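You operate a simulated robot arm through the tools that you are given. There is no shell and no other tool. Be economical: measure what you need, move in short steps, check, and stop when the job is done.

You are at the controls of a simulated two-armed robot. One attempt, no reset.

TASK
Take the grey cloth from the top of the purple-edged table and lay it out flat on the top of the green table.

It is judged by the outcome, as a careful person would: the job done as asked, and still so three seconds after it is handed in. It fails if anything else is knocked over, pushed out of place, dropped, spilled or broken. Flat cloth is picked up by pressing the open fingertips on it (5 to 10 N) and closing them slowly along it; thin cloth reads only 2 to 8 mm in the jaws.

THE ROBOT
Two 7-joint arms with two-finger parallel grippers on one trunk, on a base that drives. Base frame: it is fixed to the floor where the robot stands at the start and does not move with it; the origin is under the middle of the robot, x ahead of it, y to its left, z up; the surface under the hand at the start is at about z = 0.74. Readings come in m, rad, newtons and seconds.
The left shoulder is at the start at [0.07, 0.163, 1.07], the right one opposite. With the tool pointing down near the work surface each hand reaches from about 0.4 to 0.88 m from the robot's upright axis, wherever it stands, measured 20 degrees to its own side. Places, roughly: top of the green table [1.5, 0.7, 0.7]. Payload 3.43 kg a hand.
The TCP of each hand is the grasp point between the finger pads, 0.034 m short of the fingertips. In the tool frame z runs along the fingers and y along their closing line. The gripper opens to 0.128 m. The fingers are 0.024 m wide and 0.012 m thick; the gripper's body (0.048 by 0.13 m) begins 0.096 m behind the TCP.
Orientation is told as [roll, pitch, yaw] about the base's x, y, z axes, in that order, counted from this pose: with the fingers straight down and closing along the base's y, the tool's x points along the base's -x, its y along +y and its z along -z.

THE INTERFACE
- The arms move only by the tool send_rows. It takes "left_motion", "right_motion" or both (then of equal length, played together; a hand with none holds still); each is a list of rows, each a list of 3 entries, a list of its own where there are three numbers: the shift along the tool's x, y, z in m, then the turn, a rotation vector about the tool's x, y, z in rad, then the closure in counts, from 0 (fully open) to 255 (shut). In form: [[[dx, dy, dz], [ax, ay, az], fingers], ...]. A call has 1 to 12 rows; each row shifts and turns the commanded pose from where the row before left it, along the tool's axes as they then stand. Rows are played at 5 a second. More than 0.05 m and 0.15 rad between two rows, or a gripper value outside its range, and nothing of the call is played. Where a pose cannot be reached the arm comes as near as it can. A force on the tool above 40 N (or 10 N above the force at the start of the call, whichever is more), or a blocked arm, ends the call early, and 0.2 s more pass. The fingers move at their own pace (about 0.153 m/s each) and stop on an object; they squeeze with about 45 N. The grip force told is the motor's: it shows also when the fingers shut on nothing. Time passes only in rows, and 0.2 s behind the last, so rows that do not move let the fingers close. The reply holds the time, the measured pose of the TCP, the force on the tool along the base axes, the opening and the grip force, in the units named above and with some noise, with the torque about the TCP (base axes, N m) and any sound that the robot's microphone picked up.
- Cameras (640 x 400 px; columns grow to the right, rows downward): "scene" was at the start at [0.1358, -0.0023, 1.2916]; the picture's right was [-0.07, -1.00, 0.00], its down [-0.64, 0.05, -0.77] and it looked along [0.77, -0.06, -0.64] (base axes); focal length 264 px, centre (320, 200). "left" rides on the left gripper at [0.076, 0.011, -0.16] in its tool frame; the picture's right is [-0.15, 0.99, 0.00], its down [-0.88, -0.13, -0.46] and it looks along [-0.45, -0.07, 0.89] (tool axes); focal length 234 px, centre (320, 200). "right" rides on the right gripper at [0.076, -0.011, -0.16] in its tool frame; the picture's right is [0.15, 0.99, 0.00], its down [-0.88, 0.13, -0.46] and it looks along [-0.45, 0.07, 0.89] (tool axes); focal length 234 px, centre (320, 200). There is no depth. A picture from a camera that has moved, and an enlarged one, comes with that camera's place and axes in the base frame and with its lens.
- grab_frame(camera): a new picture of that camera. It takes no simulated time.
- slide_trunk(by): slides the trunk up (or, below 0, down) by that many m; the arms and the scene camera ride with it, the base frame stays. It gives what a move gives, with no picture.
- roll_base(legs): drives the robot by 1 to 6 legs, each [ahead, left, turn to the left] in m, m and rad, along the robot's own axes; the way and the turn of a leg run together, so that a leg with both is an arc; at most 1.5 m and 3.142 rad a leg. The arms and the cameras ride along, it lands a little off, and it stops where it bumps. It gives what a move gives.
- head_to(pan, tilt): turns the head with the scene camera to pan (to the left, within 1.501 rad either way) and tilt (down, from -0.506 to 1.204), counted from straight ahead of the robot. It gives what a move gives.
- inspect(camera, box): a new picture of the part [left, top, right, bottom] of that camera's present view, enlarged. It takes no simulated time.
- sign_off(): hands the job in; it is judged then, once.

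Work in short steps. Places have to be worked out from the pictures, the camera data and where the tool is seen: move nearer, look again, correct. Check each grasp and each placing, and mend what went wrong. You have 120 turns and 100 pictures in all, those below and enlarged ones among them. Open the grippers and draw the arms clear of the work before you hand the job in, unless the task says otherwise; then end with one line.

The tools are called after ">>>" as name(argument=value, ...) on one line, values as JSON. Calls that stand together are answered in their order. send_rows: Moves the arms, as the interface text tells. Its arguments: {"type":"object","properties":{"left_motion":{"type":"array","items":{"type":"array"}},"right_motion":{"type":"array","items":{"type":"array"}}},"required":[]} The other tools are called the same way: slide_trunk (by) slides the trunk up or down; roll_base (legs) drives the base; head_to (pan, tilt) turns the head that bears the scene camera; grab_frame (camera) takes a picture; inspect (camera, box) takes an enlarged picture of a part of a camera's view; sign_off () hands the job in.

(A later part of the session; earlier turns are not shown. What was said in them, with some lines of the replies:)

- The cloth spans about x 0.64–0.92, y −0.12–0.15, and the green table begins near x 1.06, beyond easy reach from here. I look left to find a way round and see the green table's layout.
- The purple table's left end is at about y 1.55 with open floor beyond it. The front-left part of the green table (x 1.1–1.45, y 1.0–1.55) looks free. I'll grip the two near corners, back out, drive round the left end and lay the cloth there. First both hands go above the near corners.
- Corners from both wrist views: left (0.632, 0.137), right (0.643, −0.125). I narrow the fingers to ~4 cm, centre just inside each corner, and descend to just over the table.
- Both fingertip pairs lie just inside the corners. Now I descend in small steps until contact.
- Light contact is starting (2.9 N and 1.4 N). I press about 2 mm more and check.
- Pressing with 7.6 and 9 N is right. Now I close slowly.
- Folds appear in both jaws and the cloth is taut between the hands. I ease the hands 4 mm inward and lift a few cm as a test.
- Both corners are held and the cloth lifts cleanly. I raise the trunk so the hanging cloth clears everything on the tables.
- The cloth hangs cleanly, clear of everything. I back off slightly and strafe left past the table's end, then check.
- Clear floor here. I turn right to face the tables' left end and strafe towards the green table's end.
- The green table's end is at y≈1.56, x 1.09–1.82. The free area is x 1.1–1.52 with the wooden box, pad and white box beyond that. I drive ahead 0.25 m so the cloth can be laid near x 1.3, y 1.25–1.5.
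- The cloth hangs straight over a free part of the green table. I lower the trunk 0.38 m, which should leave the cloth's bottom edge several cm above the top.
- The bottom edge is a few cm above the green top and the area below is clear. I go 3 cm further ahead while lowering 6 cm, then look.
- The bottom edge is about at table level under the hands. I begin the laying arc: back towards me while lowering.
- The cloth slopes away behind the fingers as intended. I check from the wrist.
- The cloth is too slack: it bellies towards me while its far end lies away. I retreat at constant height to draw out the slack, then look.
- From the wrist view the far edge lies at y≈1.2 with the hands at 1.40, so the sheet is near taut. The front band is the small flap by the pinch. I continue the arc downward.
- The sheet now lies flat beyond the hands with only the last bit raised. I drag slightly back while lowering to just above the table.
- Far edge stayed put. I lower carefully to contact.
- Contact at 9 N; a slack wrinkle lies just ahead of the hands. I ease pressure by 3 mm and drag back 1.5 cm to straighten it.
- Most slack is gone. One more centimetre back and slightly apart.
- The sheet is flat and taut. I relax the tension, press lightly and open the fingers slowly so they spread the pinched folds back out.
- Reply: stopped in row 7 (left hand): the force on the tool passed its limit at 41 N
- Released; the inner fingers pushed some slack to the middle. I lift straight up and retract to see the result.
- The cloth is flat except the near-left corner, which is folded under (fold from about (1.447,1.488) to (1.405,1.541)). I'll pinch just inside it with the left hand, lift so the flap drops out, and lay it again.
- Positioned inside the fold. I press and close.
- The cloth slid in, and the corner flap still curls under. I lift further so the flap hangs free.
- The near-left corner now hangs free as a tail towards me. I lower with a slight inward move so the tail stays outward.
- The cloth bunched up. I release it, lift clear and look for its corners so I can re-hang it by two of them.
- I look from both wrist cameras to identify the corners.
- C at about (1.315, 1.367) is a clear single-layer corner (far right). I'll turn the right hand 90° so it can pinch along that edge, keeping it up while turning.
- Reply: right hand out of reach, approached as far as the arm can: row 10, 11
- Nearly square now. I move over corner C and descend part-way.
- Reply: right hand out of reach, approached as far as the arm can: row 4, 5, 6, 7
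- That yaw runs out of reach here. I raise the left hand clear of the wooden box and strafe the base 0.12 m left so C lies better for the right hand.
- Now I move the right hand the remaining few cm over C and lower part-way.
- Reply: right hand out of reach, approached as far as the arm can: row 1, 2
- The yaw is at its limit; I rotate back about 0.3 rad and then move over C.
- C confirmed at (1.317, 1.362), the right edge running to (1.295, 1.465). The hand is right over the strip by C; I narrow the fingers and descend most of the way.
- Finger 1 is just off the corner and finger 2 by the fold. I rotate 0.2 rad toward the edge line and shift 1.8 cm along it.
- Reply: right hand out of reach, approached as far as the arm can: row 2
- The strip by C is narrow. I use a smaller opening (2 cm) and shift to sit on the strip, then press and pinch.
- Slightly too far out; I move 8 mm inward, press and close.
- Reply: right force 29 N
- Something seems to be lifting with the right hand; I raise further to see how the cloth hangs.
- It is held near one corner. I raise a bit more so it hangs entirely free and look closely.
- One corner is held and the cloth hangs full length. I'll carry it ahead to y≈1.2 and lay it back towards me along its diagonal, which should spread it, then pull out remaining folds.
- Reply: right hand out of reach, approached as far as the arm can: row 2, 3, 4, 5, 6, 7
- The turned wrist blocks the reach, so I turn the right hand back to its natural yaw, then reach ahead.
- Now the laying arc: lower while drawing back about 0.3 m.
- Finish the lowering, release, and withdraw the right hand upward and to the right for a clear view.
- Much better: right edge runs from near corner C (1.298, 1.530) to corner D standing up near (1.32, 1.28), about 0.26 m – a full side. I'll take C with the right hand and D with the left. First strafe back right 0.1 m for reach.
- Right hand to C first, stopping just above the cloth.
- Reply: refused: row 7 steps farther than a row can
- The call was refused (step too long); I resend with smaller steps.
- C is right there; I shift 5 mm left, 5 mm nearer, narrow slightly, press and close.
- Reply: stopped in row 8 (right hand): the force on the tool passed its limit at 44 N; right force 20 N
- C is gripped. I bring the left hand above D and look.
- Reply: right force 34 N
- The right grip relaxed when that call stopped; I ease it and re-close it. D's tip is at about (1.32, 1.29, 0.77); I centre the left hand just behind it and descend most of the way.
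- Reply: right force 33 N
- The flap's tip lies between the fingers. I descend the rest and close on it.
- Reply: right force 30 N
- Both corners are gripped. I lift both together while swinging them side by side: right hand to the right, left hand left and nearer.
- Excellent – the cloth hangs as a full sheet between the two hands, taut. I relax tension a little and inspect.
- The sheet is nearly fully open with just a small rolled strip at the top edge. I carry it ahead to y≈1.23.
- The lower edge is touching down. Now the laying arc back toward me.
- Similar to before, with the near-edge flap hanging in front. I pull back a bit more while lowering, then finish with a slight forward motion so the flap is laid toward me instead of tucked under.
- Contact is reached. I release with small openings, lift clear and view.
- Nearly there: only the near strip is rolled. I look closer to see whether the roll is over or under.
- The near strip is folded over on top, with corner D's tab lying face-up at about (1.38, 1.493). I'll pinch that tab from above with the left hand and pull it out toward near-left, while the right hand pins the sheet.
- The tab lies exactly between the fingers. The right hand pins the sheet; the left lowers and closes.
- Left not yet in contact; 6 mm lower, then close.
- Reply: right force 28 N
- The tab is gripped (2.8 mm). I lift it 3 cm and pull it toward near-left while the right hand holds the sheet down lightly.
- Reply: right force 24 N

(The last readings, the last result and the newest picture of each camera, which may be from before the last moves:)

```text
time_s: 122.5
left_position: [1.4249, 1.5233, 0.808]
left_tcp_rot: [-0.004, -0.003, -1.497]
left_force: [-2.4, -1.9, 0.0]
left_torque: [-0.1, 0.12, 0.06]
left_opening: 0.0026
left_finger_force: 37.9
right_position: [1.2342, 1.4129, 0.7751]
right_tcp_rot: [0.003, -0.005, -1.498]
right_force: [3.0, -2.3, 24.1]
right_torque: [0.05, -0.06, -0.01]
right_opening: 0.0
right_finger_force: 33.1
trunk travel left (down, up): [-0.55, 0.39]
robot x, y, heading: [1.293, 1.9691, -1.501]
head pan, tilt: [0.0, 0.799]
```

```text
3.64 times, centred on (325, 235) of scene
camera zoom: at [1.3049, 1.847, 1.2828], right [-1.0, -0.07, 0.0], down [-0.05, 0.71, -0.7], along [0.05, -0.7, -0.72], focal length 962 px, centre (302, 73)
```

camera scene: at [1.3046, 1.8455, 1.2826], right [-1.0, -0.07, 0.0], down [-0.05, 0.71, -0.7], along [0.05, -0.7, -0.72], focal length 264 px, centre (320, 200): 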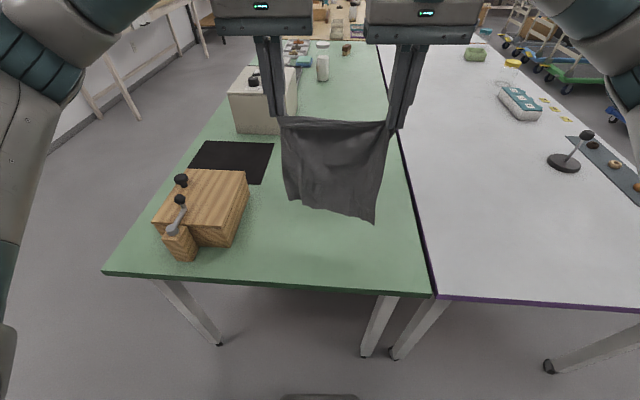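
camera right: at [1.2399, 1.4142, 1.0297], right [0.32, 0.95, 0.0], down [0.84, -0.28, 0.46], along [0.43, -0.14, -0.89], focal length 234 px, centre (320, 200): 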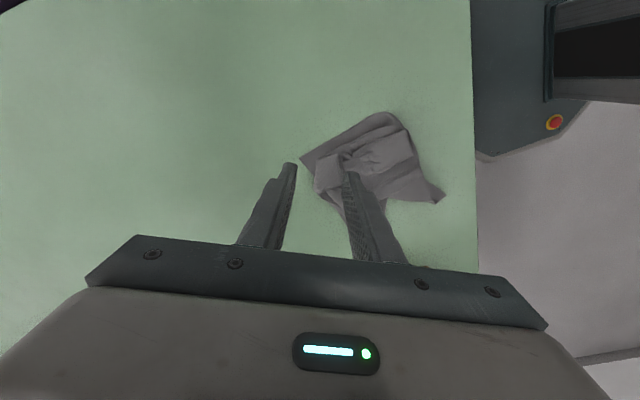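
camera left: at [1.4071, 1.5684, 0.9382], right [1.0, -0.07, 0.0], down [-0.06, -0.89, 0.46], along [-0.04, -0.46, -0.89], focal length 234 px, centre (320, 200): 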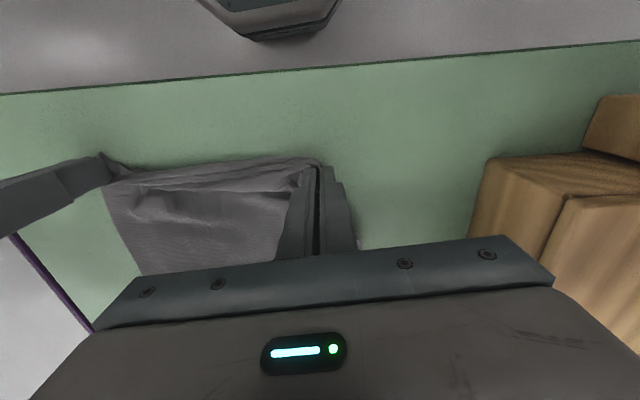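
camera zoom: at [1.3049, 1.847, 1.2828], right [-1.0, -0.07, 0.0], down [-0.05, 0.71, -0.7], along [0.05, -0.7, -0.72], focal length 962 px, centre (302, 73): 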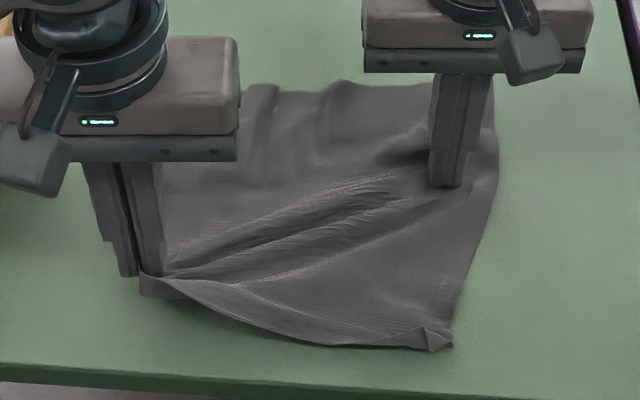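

Excellent – the near strip unrolled and corner D is out. I lower it, release gently and lift both hands away to view.

>>> send_rows(left_motion=[[[0, 0.004, 0.015], [0, 0, 0], 255], [[0, 0.002, 0.014], [0, 0, 0], 255], [[0, 0, 0.003], [0, 0, 0], 250], [[0, 0, 0], [0, 0, 0], 235], [[0, 0, 0], [0, 0, 0], 220], [[0, 0, -0.015], [0, 0, 0], 205], [[0, 0, -0.045], [0, 0, 0], 200], [[0, 0, -0.045], [0, 0, 0], 200], [[0, 0.045, 0], [0, 0, 0], 200], [[0, 0.045, 0], [0, 0, 0], 200]], right_motion=[[[0, 0, 0], [0, 0, 0], 255], [[0, 0, 0], [0, 0, 0], 255], [[0, 0, 0], [0, 0, 0], 255], [[0, 0, 0], [0, 0, 0], 255], [[0, 0, 0], [0, 0, 0], 255], [[0, 0, -0.015], [0, 0, 0], 255], [[0, 0, -0.045], [0, 0, 0], 255], [[0, 0, -0.045], [0, 0, 0], 230], [[0, -0.045, 0], [0, 0, 0], 200], [[0, -0.045, 0], [0, 0, 0], 200]])

>>> inspect(camera="scene", box=[230, 165, 430, 290])

```text
time_s: 124.7
left_position: [1.5205, 1.5276, 0.8804]
left_tcp_rot: [-0.004, -0.004, -1.498]
left_force: [0.4, 0.2, -0.2]
left_torque: [0.01, 0.01, -0.01]
left_opening: 0.0279
left_finger_force: 0.0
right_position: [1.143, 1.4092, 0.8799]
right_tcp_rot: [0.002, -0.002, -1.498]
right_force: [0.4, -0.3, -0.7]
right_torque: [-0.02, 0.01, -0.03]
right_opening: 0.0276
right_finger_force: 0.1
trunk travel left (down, up): [-0.55, 0.39]
robot x, y, heading: [1.295, 1.9727, -1.5]
head pan, tilt: [0.0, 0.799]
```

```text
3.20 times, centred on (330, 228) of scene
camera zoom: at [1.3047, 1.8464, 1.2827], right [-1.0, -0.07, 0.0], down [-0.05, 0.71, -0.7], along [0.05, -0.7, -0.72], focal length 846 px, centre (288, 112)
```

zoom: 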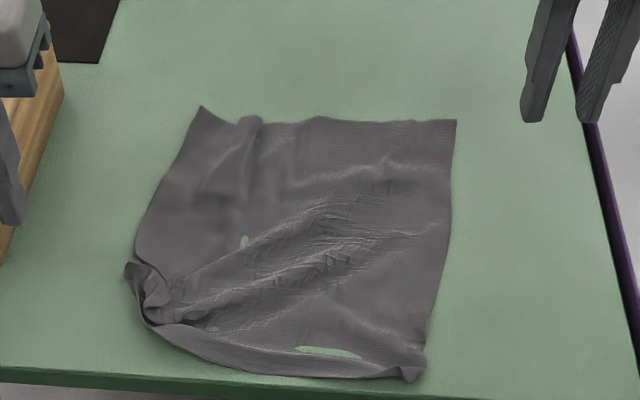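

The sheet is nearly flat but its near edge is too close to the table's edge, with a bunched near-left corner. I set both open hands on the sheet to slide it about 5 cm inward.

>>> send_rows(left_motion=[[[-0.033, 0, 0], [0, 0, 0], 160], [[-0.033, 0, 0], [0, 0, 0], 135], [[-0.033, -0.01, 0], [0, 0, 0], 135], [[0, -0.04, 0], [0, 0, 0], 135], [[0, -0.04, 0], [0, 0, 0], 135], [[0, -0.038, 0.02], [0, 0, 0], 135], [[0, 0, 0.045], [0, 0, 0], 135], [[0, 0, 0.03], [0, 0, 0], 135], [[0, 0, 0.006], [0, 0, 0], 135], [[0, 0, 0.003], [0, 0, 0], 135], [[0, 0, 0], [0, 0, 0], 135]], right_motion=[[[0.003, 0.03, 0], [0, 0, 0], 160], [[0, 0.03, 0], [0, 0, 0], 135], [[0, 0.03, 0], [0, 0, 0], 135], [[0, 0.0175, 0], [0, 0, 0], 135], [[0, 0, 0], [0, 0, 0], 135], [[0, 0, 0.02], [0, 0, 0], 135], [[0, 0, 0.045], [0, 0, 0], 135], [[0, 0, 0.03], [0, 0, 0], 135], [[0, 0, 0.006], [0, 0, 0], 135], [[0, 0, 0.003], [0, 0, 0], 135], [[0, 0, 0], [0, 0, 0], 135]])

```text
time_s: 127.1
left_position: [1.4003, 1.421, 0.7773]
left_tcp_rot: [-0.003, -0.003, -1.497]
left_force: [0.1, 0.4, 0.0]
left_torque: [-0.01, 0.01, -0.05]
left_opening: 0.0603
left_finger_force: 0.0
right_position: [1.2538, 1.4177, 0.7754]
right_tcp_rot: [0.001, -0.004, -1.5]
right_force: [0.0, 0.8, 6.4]
right_torque: [0.01, 0.26, -0.04]
right_opening: 0.0599
right_finger_force: 0.0
trunk travel left (down, up): [-0.55, 0.39]
robot x, y, heading: [1.2941, 1.9684, -1.496]
head pan, tilt: [0.0, 0.799]
```

Right presses 6 N, left is just above. I lower the left 3 mm and slide both ahead 5 cm.

>>> send_rows(left_motion=[[[0, 0, 0.0025], [0, 0, 0], 135], [[0, 0, 0.001], [0, 0, 0], 135], [[-0.012, 0, 0], [0, 0, 0], 135], [[-0.013, 0, 0], [0, 0, 0], 135], [[-0.013, 0, 0], [0, 0, 0], 135], [[-0.012, 0, 0], [0, 0, 0], 135], [[0, 0, 0], [0, 0, 0], 135]], right_motion=[[[0, 0, 0], [0, 0, 0], 135], [[0, 0, 0.0005], [0, 0, 0], 135], [[-0.012, 0, 0], [0, 0, 0], 135], [[-0.013, 0, 0], [0, 0, 0], 135], [[-0.013, 0, 0], [0, 0, 0], 135], [[-0.012, 0, 0], [0, 0, 0], 135], [[0, 0, 0], [0, 0, 0], 135]])

>>> inspect(camera="scene", box=[230, 165, 430, 290])

```text
time_s: 128.7
left_position: [1.4057, 1.3735, 0.7742]
left_tcp_rot: [-0.003, -0.004, -1.498]
left_force: [-0.9, 0.8, 6.7]
left_torque: [0.11, -0.28, 0.05]
left_opening: 0.0602
left_finger_force: 0.0
right_position: [1.2564, 1.3698, 0.7758]
right_tcp_rot: [0.003, -0.005, -1.5]
right_force: [-1.6, 3.6, 18.9]
right_torque: [0.14, 0.77, -0.15]
right_opening: 0.0604
right_finger_force: 0.4
trunk travel left (down, up): [-0.55, 0.39]
robot x, y, heading: [1.2965, 1.9706, -1.5]
head pan, tilt: [0.0, 0.799]
```

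```text
3.20 times, centred on (330, 228) of scene
camera zoom: at [1.3046, 1.8482, 1.283], right [-1.0, -0.07, 0.0], down [-0.05, 0.71, -0.7], along [0.05, -0.7, -0.72], focal length 846 px, centre (288, 112)
```

zoom: 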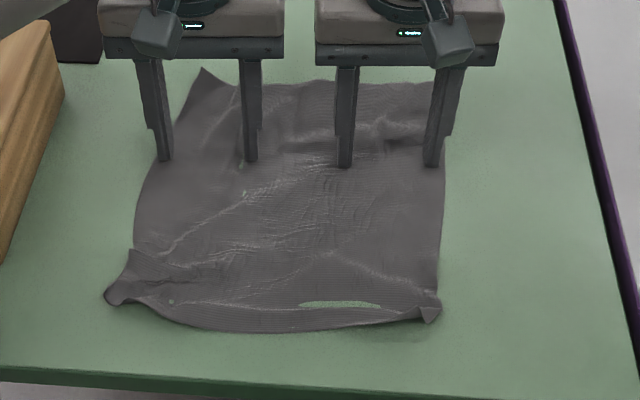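

Sliding smoothed it well and it is now safely inboard. Only small curls remain at the near corners; I lift, set the hands near those corners and stroke outward.

>>> send_rows(left_motion=[[[0, 0, -0.02], [0, 0, 0], 135], [[0.03, 0.008, 0], [0, 0, 0], 135], [[0.03, 0.008, 0], [0, 0, 0], 135], [[0.025, 0.009, 0], [0, 0, 0], 135], [[0, 0, 0.017], [0, 0, 0], 135], [[0, 0, 0.003], [0, 0, 0], 135], [[0, 0, 0], [0, 0, 0], 135]], right_motion=[[[0, 0, -0.02], [0, 0, 0], 135], [[0.035, 0.002, 0], [0, 0, 0], 135], [[0.035, 0.002, 0], [0, 0, 0], 135], [[0.03, 0.002, 0], [0, 0, 0], 135], [[0, 0, 0.014], [0, 0, 0], 135], [[0, 0, 0.003], [0, 0, 0], 135], [[0, 0, 0], [0, 0, 0], 135]])

```text
time_s: 130.3
left_position: [1.4254, 1.458, 0.7734]
left_tcp_rot: [-0.002, -0.005, -1.499]
left_force: [1.8, -0.9, 17.8]
left_torque: [-0.09, -0.25, -0.02]
left_opening: 0.0602
left_finger_force: 0.5
right_position: [1.256, 1.4693, 0.7768]
right_tcp_rot: [0.002, -0.003, -1.499]
right_force: [0.0, -0.9, -0.1]
right_torque: [0.02, -0.03, 0.03]
right_opening: 0.0603
right_finger_force: 0.0
trunk travel left (down, up): [-0.55, 0.39]
robot x, y, heading: [1.2966, 1.9693, -1.498]
head pan, tilt: [0.0, 0.799]
```

Left presses 18 N, right barely touches; I equalise and stroke both outward and toward me by about 2 cm.

>>> send_rows(left_motion=[[[0, 0, -0.001], [0, 0, 0], 135], [[0.004, 0.007, 0], [0, 0, 0], 135], [[0.004, 0.007, 0], [0, 0, 0], 135], [[0.004, 0.007, 0], [0, 0, 0], 135], [[0.004, 0.007, 0], [0, 0, 0], 135], [[0, 0, -0.02], [0, 0, 0], 135], [[0, 0.03, -0.04], [0, 0, 0], 135], [[0, 0.03, -0.04], [0, 0, 0], 135]], right_motion=[[[0, 0, 0.003], [0, 0, 0], 135], [[0.005, -0.006, 0], [0, 0, 0], 135], [[0.005, -0.006, 0], [0, 0, 0], 135], [[0.005, -0.006, 0], [0, 0, 0], 135], [[0.005, -0.006, 0], [0, 0, 0], 135], [[0, 0, -0.02], [0, 0, 0], 135], [[0, -0.03, -0.04], [0, 0, 0], 135], [[0, -0.03, -0.04], [0, 0, 0], 135]])

>>> inspect(camera="scene", box=[230, 165, 430, 290])

```text
time_s: 132.1
left_position: [1.5127, 1.485, 0.8731]
left_tcp_rot: [-0.002, -0.004, -1.5]
left_force: [-0.8, 0.2, -1.5]
left_torque: [0.0, -0.02, -0.03]
left_opening: 0.0603
left_finger_force: 0.0
right_position: [1.1715, 1.4847, 0.8722]
right_tcp_rot: [0.002, -0.003, -1.497]
right_force: [0.9, 0.3, 0.5]
right_torque: [0.01, -0.01, -0.01]
right_opening: 0.0601
right_finger_force: 0.2
trunk travel left (down, up): [-0.55, 0.39]
robot x, y, heading: [1.2935, 1.971, -1.495]
head pan, tilt: [0.0, 0.799]
```

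```text
3.20 times, centred on (330, 228) of scene
camera zoom: at [1.3045, 1.8463, 1.2825], right [-1.0, -0.07, 0.0], down [-0.05, 0.71, -0.7], along [0.05, -0.7, -0.72], focal length 846 px, centre (288, 112)
```

zoom: 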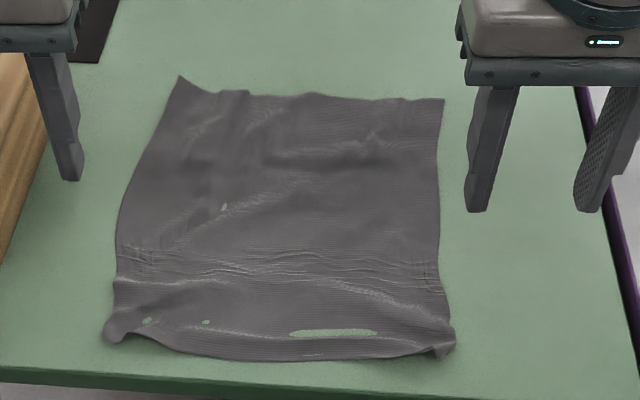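

The sheet is spread at full size with slight ripples near the front. One more press-and-slide ahead from just beyond the ripples should stretch them out.

>>> send_rows(left_motion=[[[-0.02, -0.04, 0], [0, 0, 0], 135], [[-0.02, -0.04, 0], [0, 0, 0], 135], [[-0.017, -0.037, 0], [0, 0, 0], 135], [[0, 0, 0.045], [0, 0, 0], 135], [[0, 0, 0.045], [0, 0, 0], 135], [[0, 0, 0.008], [0, 0, 0], 135], [[0, 0, 0.001], [0, 0, 0], 135], [[0, 0, 0], [0, 0, 0], 135]], right_motion=[[[-0.024, 0.025, 0], [0, 0, 0], 135], [[-0.024, 0.025, 0], [0, 0, 0], 135], [[-0.022, 0.0237, 0], [0, 0, 0], 135], [[0, 0, 0.045], [0, 0, 0], 135], [[0, 0, 0.045], [0, 0, 0], 135], [[0, 0, 0.007], [0, 0, 0], 135], [[0, 0, 0.001], [0, 0, 0], 135], [[0, 0, 0], [0, 0, 0], 135]])

```text
time_s: 133.9
left_position: [1.396, 1.4161, 0.7753]
left_tcp_rot: [-0.003, 0.0, -1.499]
left_force: [-0.3, -0.1, -0.2]
left_torque: [0.0, 0.0, -0.02]
left_opening: 0.06
left_finger_force: 0.1
right_position: [1.2465, 1.4183, 0.7769]
right_tcp_rot: [0.002, -0.004, -1.498]
right_force: [-0.3, -0.6, 0.4]
right_torque: [-0.01, -0.03, -0.01]
right_opening: 0.0605
right_finger_force: 0.1
trunk travel left (down, up): [-0.55, 0.39]
robot x, y, heading: [1.2937, 1.9722, -1.5]
head pan, tilt: [0.0, 0.799]
```

Just above contact; I press ~2–3 mm and slide ahead 3.5 cm with a slight outward spread, then lift straight up.

>>> send_rows(left_motion=[[[0, 0, 0.002], [0, 0, 0], 135], [[0, 0, 0.0005], [0, 0, 0], 135], [[-0.012, 0.002, 0], [0, 0, 0], 135], [[-0.012, 0.002, 0], [0, 0, 0], 135], [[-0.012, 0.002, 0], [0, 0, 0], 135], [[0, 0, -0.02], [0, 0, 0], 135], [[0, 0, -0.045], [0, 0, 0], 135], [[0, 0, -0.045], [0, 0, 0], 135], [[0, 0.045, 0], [0, 0, 0], 135], [[0, 0.035, 0], [0, 0, 0], 135]], right_motion=[[[0, 0, 0.003], [0, 0, 0], 135], [[0, 0, 0.0005], [0, 0, 0], 135], [[-0.012, -0.002, 0], [0, 0, 0], 135], [[-0.012, -0.002, 0], [0, 0, 0], 135], [[-0.012, -0.002, 0], [0, 0, 0], 135], [[0, 0, -0.02], [0, 0, 0], 135], [[0, 0, -0.045], [0, 0, 0], 135], [[0, 0, -0.045], [0, 0, 0], 135], [[0, -0.045, 0], [0, 0, 0], 135], [[0, -0.045, 0], [0, 0, 0], 135]])

>>> inspect(camera="scene", box=[230, 165, 430, 290])

```text
time_s: 136.1
left_position: [1.486, 1.3841, 0.8803]
left_tcp_rot: [-0.002, -0.004, -1.499]
left_force: [-1.0, 1.2, 0.4]
left_torque: [-0.01, -0.03, 0.0]
left_opening: 0.06
left_finger_force: 0.0
right_position: [1.1536, 1.3757, 0.8793]
right_tcp_rot: [0.002, -0.004, -1.499]
right_force: [-0.4, 0.0, -0.2]
right_torque: [-0.03, 0.01, -0.02]
right_opening: 0.0602
right_finger_force: 0.1
trunk travel left (down, up): [-0.55, 0.39]
robot x, y, heading: [1.2914, 1.9683, -1.496]
head pan, tilt: [0.0, 0.799]
```

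```text
3.20 times, centred on (330, 228) of scene
camera zoom: at [1.3037, 1.8461, 1.2827], right [-1.0, -0.07, 0.0], down [-0.05, 0.71, -0.7], along [0.05, -0.7, -0.72], focal length 846 px, centre (288, 112)
```

zoom: 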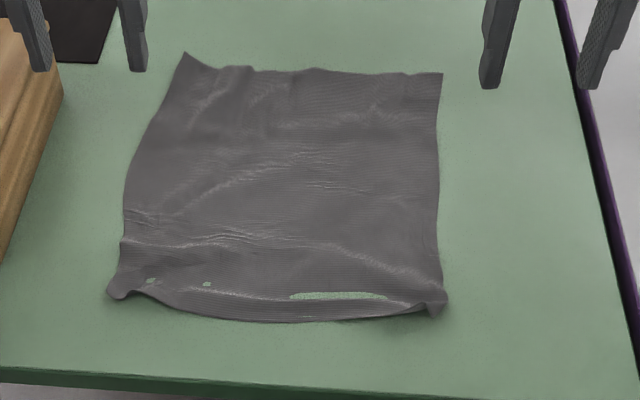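

Very flat now, safely inboard. Only the two near corners curl slightly; a last light press-and-stroke outward with closed fingertips on each.

>>> send_rows(left_motion=[[[0.04, -0.015, 0], [0, 0, 0], 255], [[0.04, -0.014, 0], [0, 0, 0], 255], [[0.034, -0.014, 0], [0, 0, 0], 255], [[0, 0, 0.045], [0, 0, 0], 255], [[0, 0, 0.045], [0, 0, 0], 255], [[0, 0, 0.012], [0, 0, 0], 255], [[0, 0, 0.002], [0, 0, 0], 255], [[0, 0, 0], [0, 0, 0], 255]], right_motion=[[[0.036, 0.03, 0], [0, 0, 0], 255], [[0.036, 0.03, 0], [0, 0, 0], 255], [[0.036, 0.029, 0], [0, 0, 0], 255], [[0, 0, 0.045], [0, 0, 0], 255], [[0, 0, 0.045], [0, 0, 0], 255], [[0, 0, 0.012], [0, 0, 0], 255], [[0, 0, 0.002], [0, 0, 0], 255], [[0, 0, 0], [0, 0, 0], 255]])

```text
time_s: 137.9
left_position: [1.434, 1.4942, 0.7804]
left_tcp_rot: [-0.002, -0.001, -1.496]
left_force: [0.1, -0.1, -0.3]
left_torque: [0.03, -0.01, 0.01]
left_opening: 0.0002
left_finger_force: 33.2
right_position: [1.234, 1.4903, 0.777]
right_tcp_rot: [0.002, -0.001, -1.5]
right_force: [0.0, -0.4, 0.7]
right_torque: [0.01, 0.03, 0.04]
right_opening: 0.0
right_finger_force: 32.7
trunk travel left (down, up): [-0.55, 0.39]
robot x, y, heading: [1.2944, 1.9692, -1.497]
head pan, tilt: [0.0, 0.799]
```

Just above contact; press and stroke outward 2.5 cm, then lift well clear.

>>> send_rows(left_motion=[[[0, 0, 0.0055], [0, 0, 0], 255], [[0.004, 0.006, 0.001], [0, 0, 0], 255], [[0.006, 0.008, 0], [0, 0, 0], 255], [[0.006, 0.008, 0], [0, 0, 0], 255], [[0.006, 0.008, 0], [0, 0, 0], 255], [[0, 0, -0.02], [0, 0, 0], 255], [[0, 0, -0.045], [0, 0, 0], 200], [[0, 0, -0.045], [0, 0, 0], 100], [[0, 0, -0.045], [0, 0, 0], 0], [[0, 0, -0.045], [0, 0, 0], 0]], right_motion=[[[0, 0, 0.0025], [0, 0, 0], 255], [[0.004, -0.006, 0.001], [0, 0, 0], 255], [[0.006, -0.008, 0], [0, 0, 0], 255], [[0.006, -0.008, 0], [0, 0, 0], 255], [[0.006, -0.008, 0], [0, 0, 0], 255], [[0, 0, -0.02], [0, 0, 0], 255], [[0, 0, -0.045], [0, 0, 0], 200], [[0, 0, -0.045], [0, 0, 0], 100], [[0, 0, -0.045], [0, 0, 0], 0], [[0, 0, -0.045], [0, 0, 0], 0]])

>>> grab_frame(camera="scene")

>>> inspect(camera="scene", box=[230, 165, 430, 290])

```text
time_s: 140.1
left_position: [1.4648, 1.5195, 0.9716]
left_tcp_rot: [-0.002, -0.004, -1.498]
left_force: [-0.3, -0.2, -0.1]
left_torque: [-0.05, -0.01, 0.0]
left_opening: 0.1278
left_finger_force: 0.1
right_position: [1.203, 1.5105, 0.9768]
right_tcp_rot: [0.003, -0.003, -1.498]
right_force: [-0.2, 0.7, 0.0]
right_torque: [-0.02, 0.0, -0.01]
right_opening: 0.128
right_finger_force: 0.1
trunk travel left (down, up): [-0.55, 0.39]
robot x, y, heading: [1.2959, 1.9711, -1.493]
head pan, tilt: [0.0, 0.799]
```

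```text
11 pictures are left
camera scene: at [1.3049, 1.8465, 1.2825], right [-1.0, -0.07, 0.0], down [-0.05, 0.71, -0.7], along [0.05, -0.7, -0.72], focal length 264 px, centre (320, 200)
```

scene: 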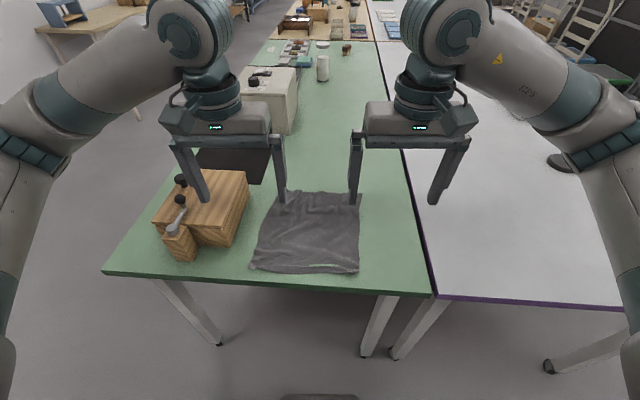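

```text
3.20 times, centred on (330, 228) of scene
camera zoom: at [1.3049, 1.8465, 1.2825], right [-1.0, -0.07, 0.0], down [-0.05, 0.71, -0.7], along [0.05, -0.7, -0.72], focal length 846 px, centre (288, 112)
```

zoom: 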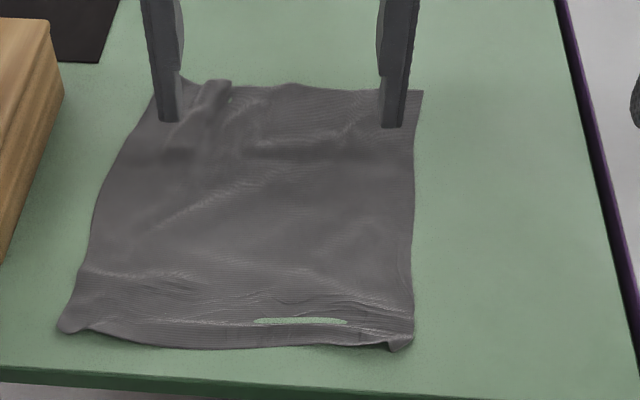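

The left corner is flat now; a buckle remains at the far left. One last open-hand press there, sliding ahead and slightly outward.

>>> send_rows(left_motion=[[[-0.044, -0.017, 0], [0, 0, 0], 135], [[-0.044, -0.017, 0], [0, 0, 0], 135], [[-0.044, -0.017, 0], [0, 0, 0], 135], [[-0.043, -0.016, 0], [0, 0, 0], 135], [[0, 0, 0.05], [0, 0, 0], 135], [[0, 0, 0.05], [0, 0, 0], 135], [[0, 0, 0.05], [0, 0, 0], 135], [[0, 0, 0.04], [0, 0, 0], 135], [[0, 0, 0.005], [0, 0, 0], 135], [[0, 0, 0.001], [0, 0, 0], 135], [[0, 0, 0], [0, 0, 0], 135]], right_motion=[[[-0.044, 0.01, 0], [0, 0, 0], 135], [[-0.044, 0.01, 0], [0, 0, 0], 135], [[-0.044, 0.01, 0], [0, 0, 0], 135], [[-0.042, 0.01, 0], [0, 0, 0], 135], [[0, 0, 0.05], [0, 0, 0], 135], [[0, 0, 0.05], [0, 0, 0], 135], [[0, 0, 0.05], [0, 0, 0], 135], [[0, 0, 0.044], [0, 0, 0], 135], [[0, 0, 0.006], [0, 0, 0], 135], [[0, 0, 0.001], [0, 0, 0], 135], [[0, 0, 0], [0, 0, 0], 135]])

```text
time_s: 142.5
left_position: [1.4094, 1.3412, 0.7773]
left_tcp_rot: [-0.002, -0.001, -1.499]
left_force: [0.5, 0.3, -0.4]
left_torque: [-0.01, 0.02, 0.01]
left_opening: 0.0603
left_finger_force: 0.0
right_position: [1.256, 1.3368, 0.7749]
right_tcp_rot: [0.003, -0.003, -1.498]
right_force: [0.3, -0.1, 2.7]
right_torque: [0.02, -0.09, 0.01]
right_opening: 0.0602
right_finger_force: 0.0
trunk travel left (down, up): [-0.55, 0.39]
robot x, y, heading: [1.2959, 1.9691, -1.498]
head pan, tilt: [0.0, 0.799]
```

Now press lightly, slide ahead 3 cm with slight outward spread, and lift clear.

>>> send_rows(left_motion=[[[0, 0, 0.003], [0, 0, 0], 135], [[0, 0, 0.001], [0, 0, 0], 135], [[-0.01, 0.003, 0], [0, 0, 0], 125], [[-0.01, 0.003, 0], [0, 0, 0], 115], [[-0.01, 0.003, 0], [0, 0, 0], 105], [[0, 0, -0.02], [0, 0, 0], 105], [[0, 0, -0.045], [0, 0, 0], 100], [[0, 0, -0.045], [0, 0, 0], 50], [[0, 0, -0.045], [0, 0, 0], 0], [[0, 0, -0.045], [0, 0, 0], 0]], right_motion=[[[0, 0, 0.001], [0, 0, 0], 135], [[0, 0, 0.0005], [0, 0, 0], 135], [[-0.01, -0.003, 0], [0, 0, 0], 125], [[-0.01, -0.003, 0], [0, 0, 0], 115], [[-0.01, -0.003, 0], [0, 0, 0], 105], [[0, 0, -0.02], [0, 0, 0], 105], [[0, 0, -0.045], [0, 0, 0], 100], [[0, 0, -0.045], [0, 0, 0], 50], [[0, 0, -0.045], [0, 0, 0], 0], [[0, 0, -0.045], [0, 0, 0], 0]])

>>> inspect(camera="scene", box=[230, 165, 430, 290])

```text
time_s: 144.7
left_position: [1.4232, 1.3126, 0.9732]
left_tcp_rot: [-0.001, -0.003, -1.497]
left_force: [-0.5, 0.3, -0.5]
left_torque: [-0.02, 0.02, 0.0]
left_opening: 0.128
left_finger_force: 0.1
right_position: [1.2497, 1.3082, 0.9717]
right_tcp_rot: [0.003, -0.003, -1.498]
right_force: [0.6, 0.5, -0.3]
right_torque: [-0.02, -0.03, 0.0]
right_opening: 0.1278
right_finger_force: 0.0
trunk travel left (down, up): [-0.55, 0.39]
robot x, y, heading: [1.2971, 1.9726, -1.495]
head pan, tilt: [0.0, 0.799]
```

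```text
3.20 times, centred on (330, 228) of scene
camera zoom: at [1.3046, 1.8468, 1.2825], right [-1.0, -0.07, 0.0], down [-0.05, 0.71, -0.7], along [0.05, -0.7, -0.72], focal length 846 px, centre (288, 112)
```

zoom: 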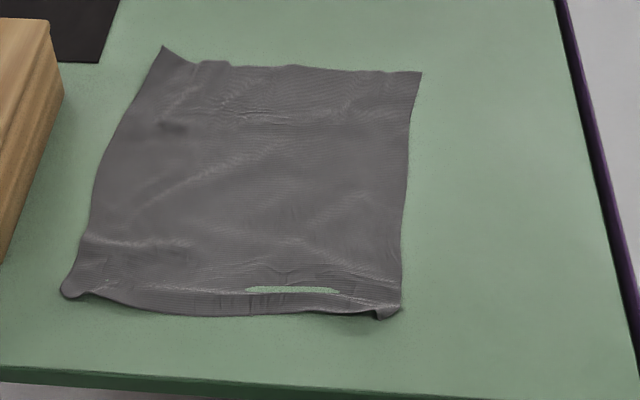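

The cloth is flat, full-size and well inside the table. I raise the trunk and back away to clear the work.

>>> slide_trunk(by=0.2)

>>> roll_base(legs=[[-0.45, 0, 0]])

>>> grab_frame(camera="scene")

```text
time_s: 146.9
left_position: [1.4237, 1.3101, 1.1719]
left_tcp_rot: [-0.003, -0.003, -1.498]
left_force: [0.9, 0.5, 0.6]
left_torque: [-0.02, 0.0, -0.01]
left_opening: 0.128
left_finger_force: 0.1
right_position: [1.2495, 1.3062, 1.171]
right_tcp_rot: [0.0, -0.001, -1.498]
right_force: [-0.5, 0.6, -0.6]
right_torque: [-0.01, 0.01, -0.01]
right_opening: 0.1283
right_finger_force: 0.0
trunk travel left (down, up): [-0.75, 0.19]
robot x, y, heading: [1.2943, 1.9747, -1.504]
head pan, tilt: [0.0, 0.799]
```

```text
time_s: 149.6
left_position: [1.3889, 1.7664, 1.1713]
left_tcp_rot: [-0.002, -0.001, -1.5]
left_force: [-0.1, 0.0, -0.6]
left_torque: [0.0, -0.04, 0.0]
left_opening: 0.128
left_finger_force: 0.0
right_position: [1.2151, 1.7618, 1.1689]
right_tcp_rot: [0.002, 0.0, -1.499]
right_force: [0.2, 0.3, -0.1]
right_torque: [0.0, -0.01, -0.01]
right_opening: 0.1279
right_finger_force: 0.0
trunk travel left (down, up): [-0.75, 0.19]
robot x, y, heading: [1.2588, 2.4269, -1.495]
head pan, tilt: [0.0, 0.799]
```

```text
8 pictures are left
camera scene: at [1.2709, 2.3007, 1.4824], right [-1.0, -0.07, 0.0], down [-0.05, 0.72, -0.7], along [0.05, -0.69, -0.72], focal length 264 px, centre (320, 200)
```

scene: 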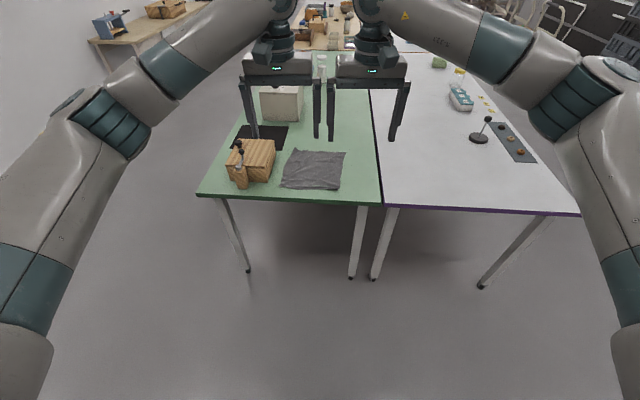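

The cloth lies flat on the green table, nothing else has been disturbed, the grippers are open and the arms are clear. I hand it in.

>>> sign_off()

```text
The job is handed in.
```

The grey cloth is laid out on the green table at full size, with faint ripples and a slight curl at the near corners. I saw nothing else moved in the pictures, and both grippers are open and clear.
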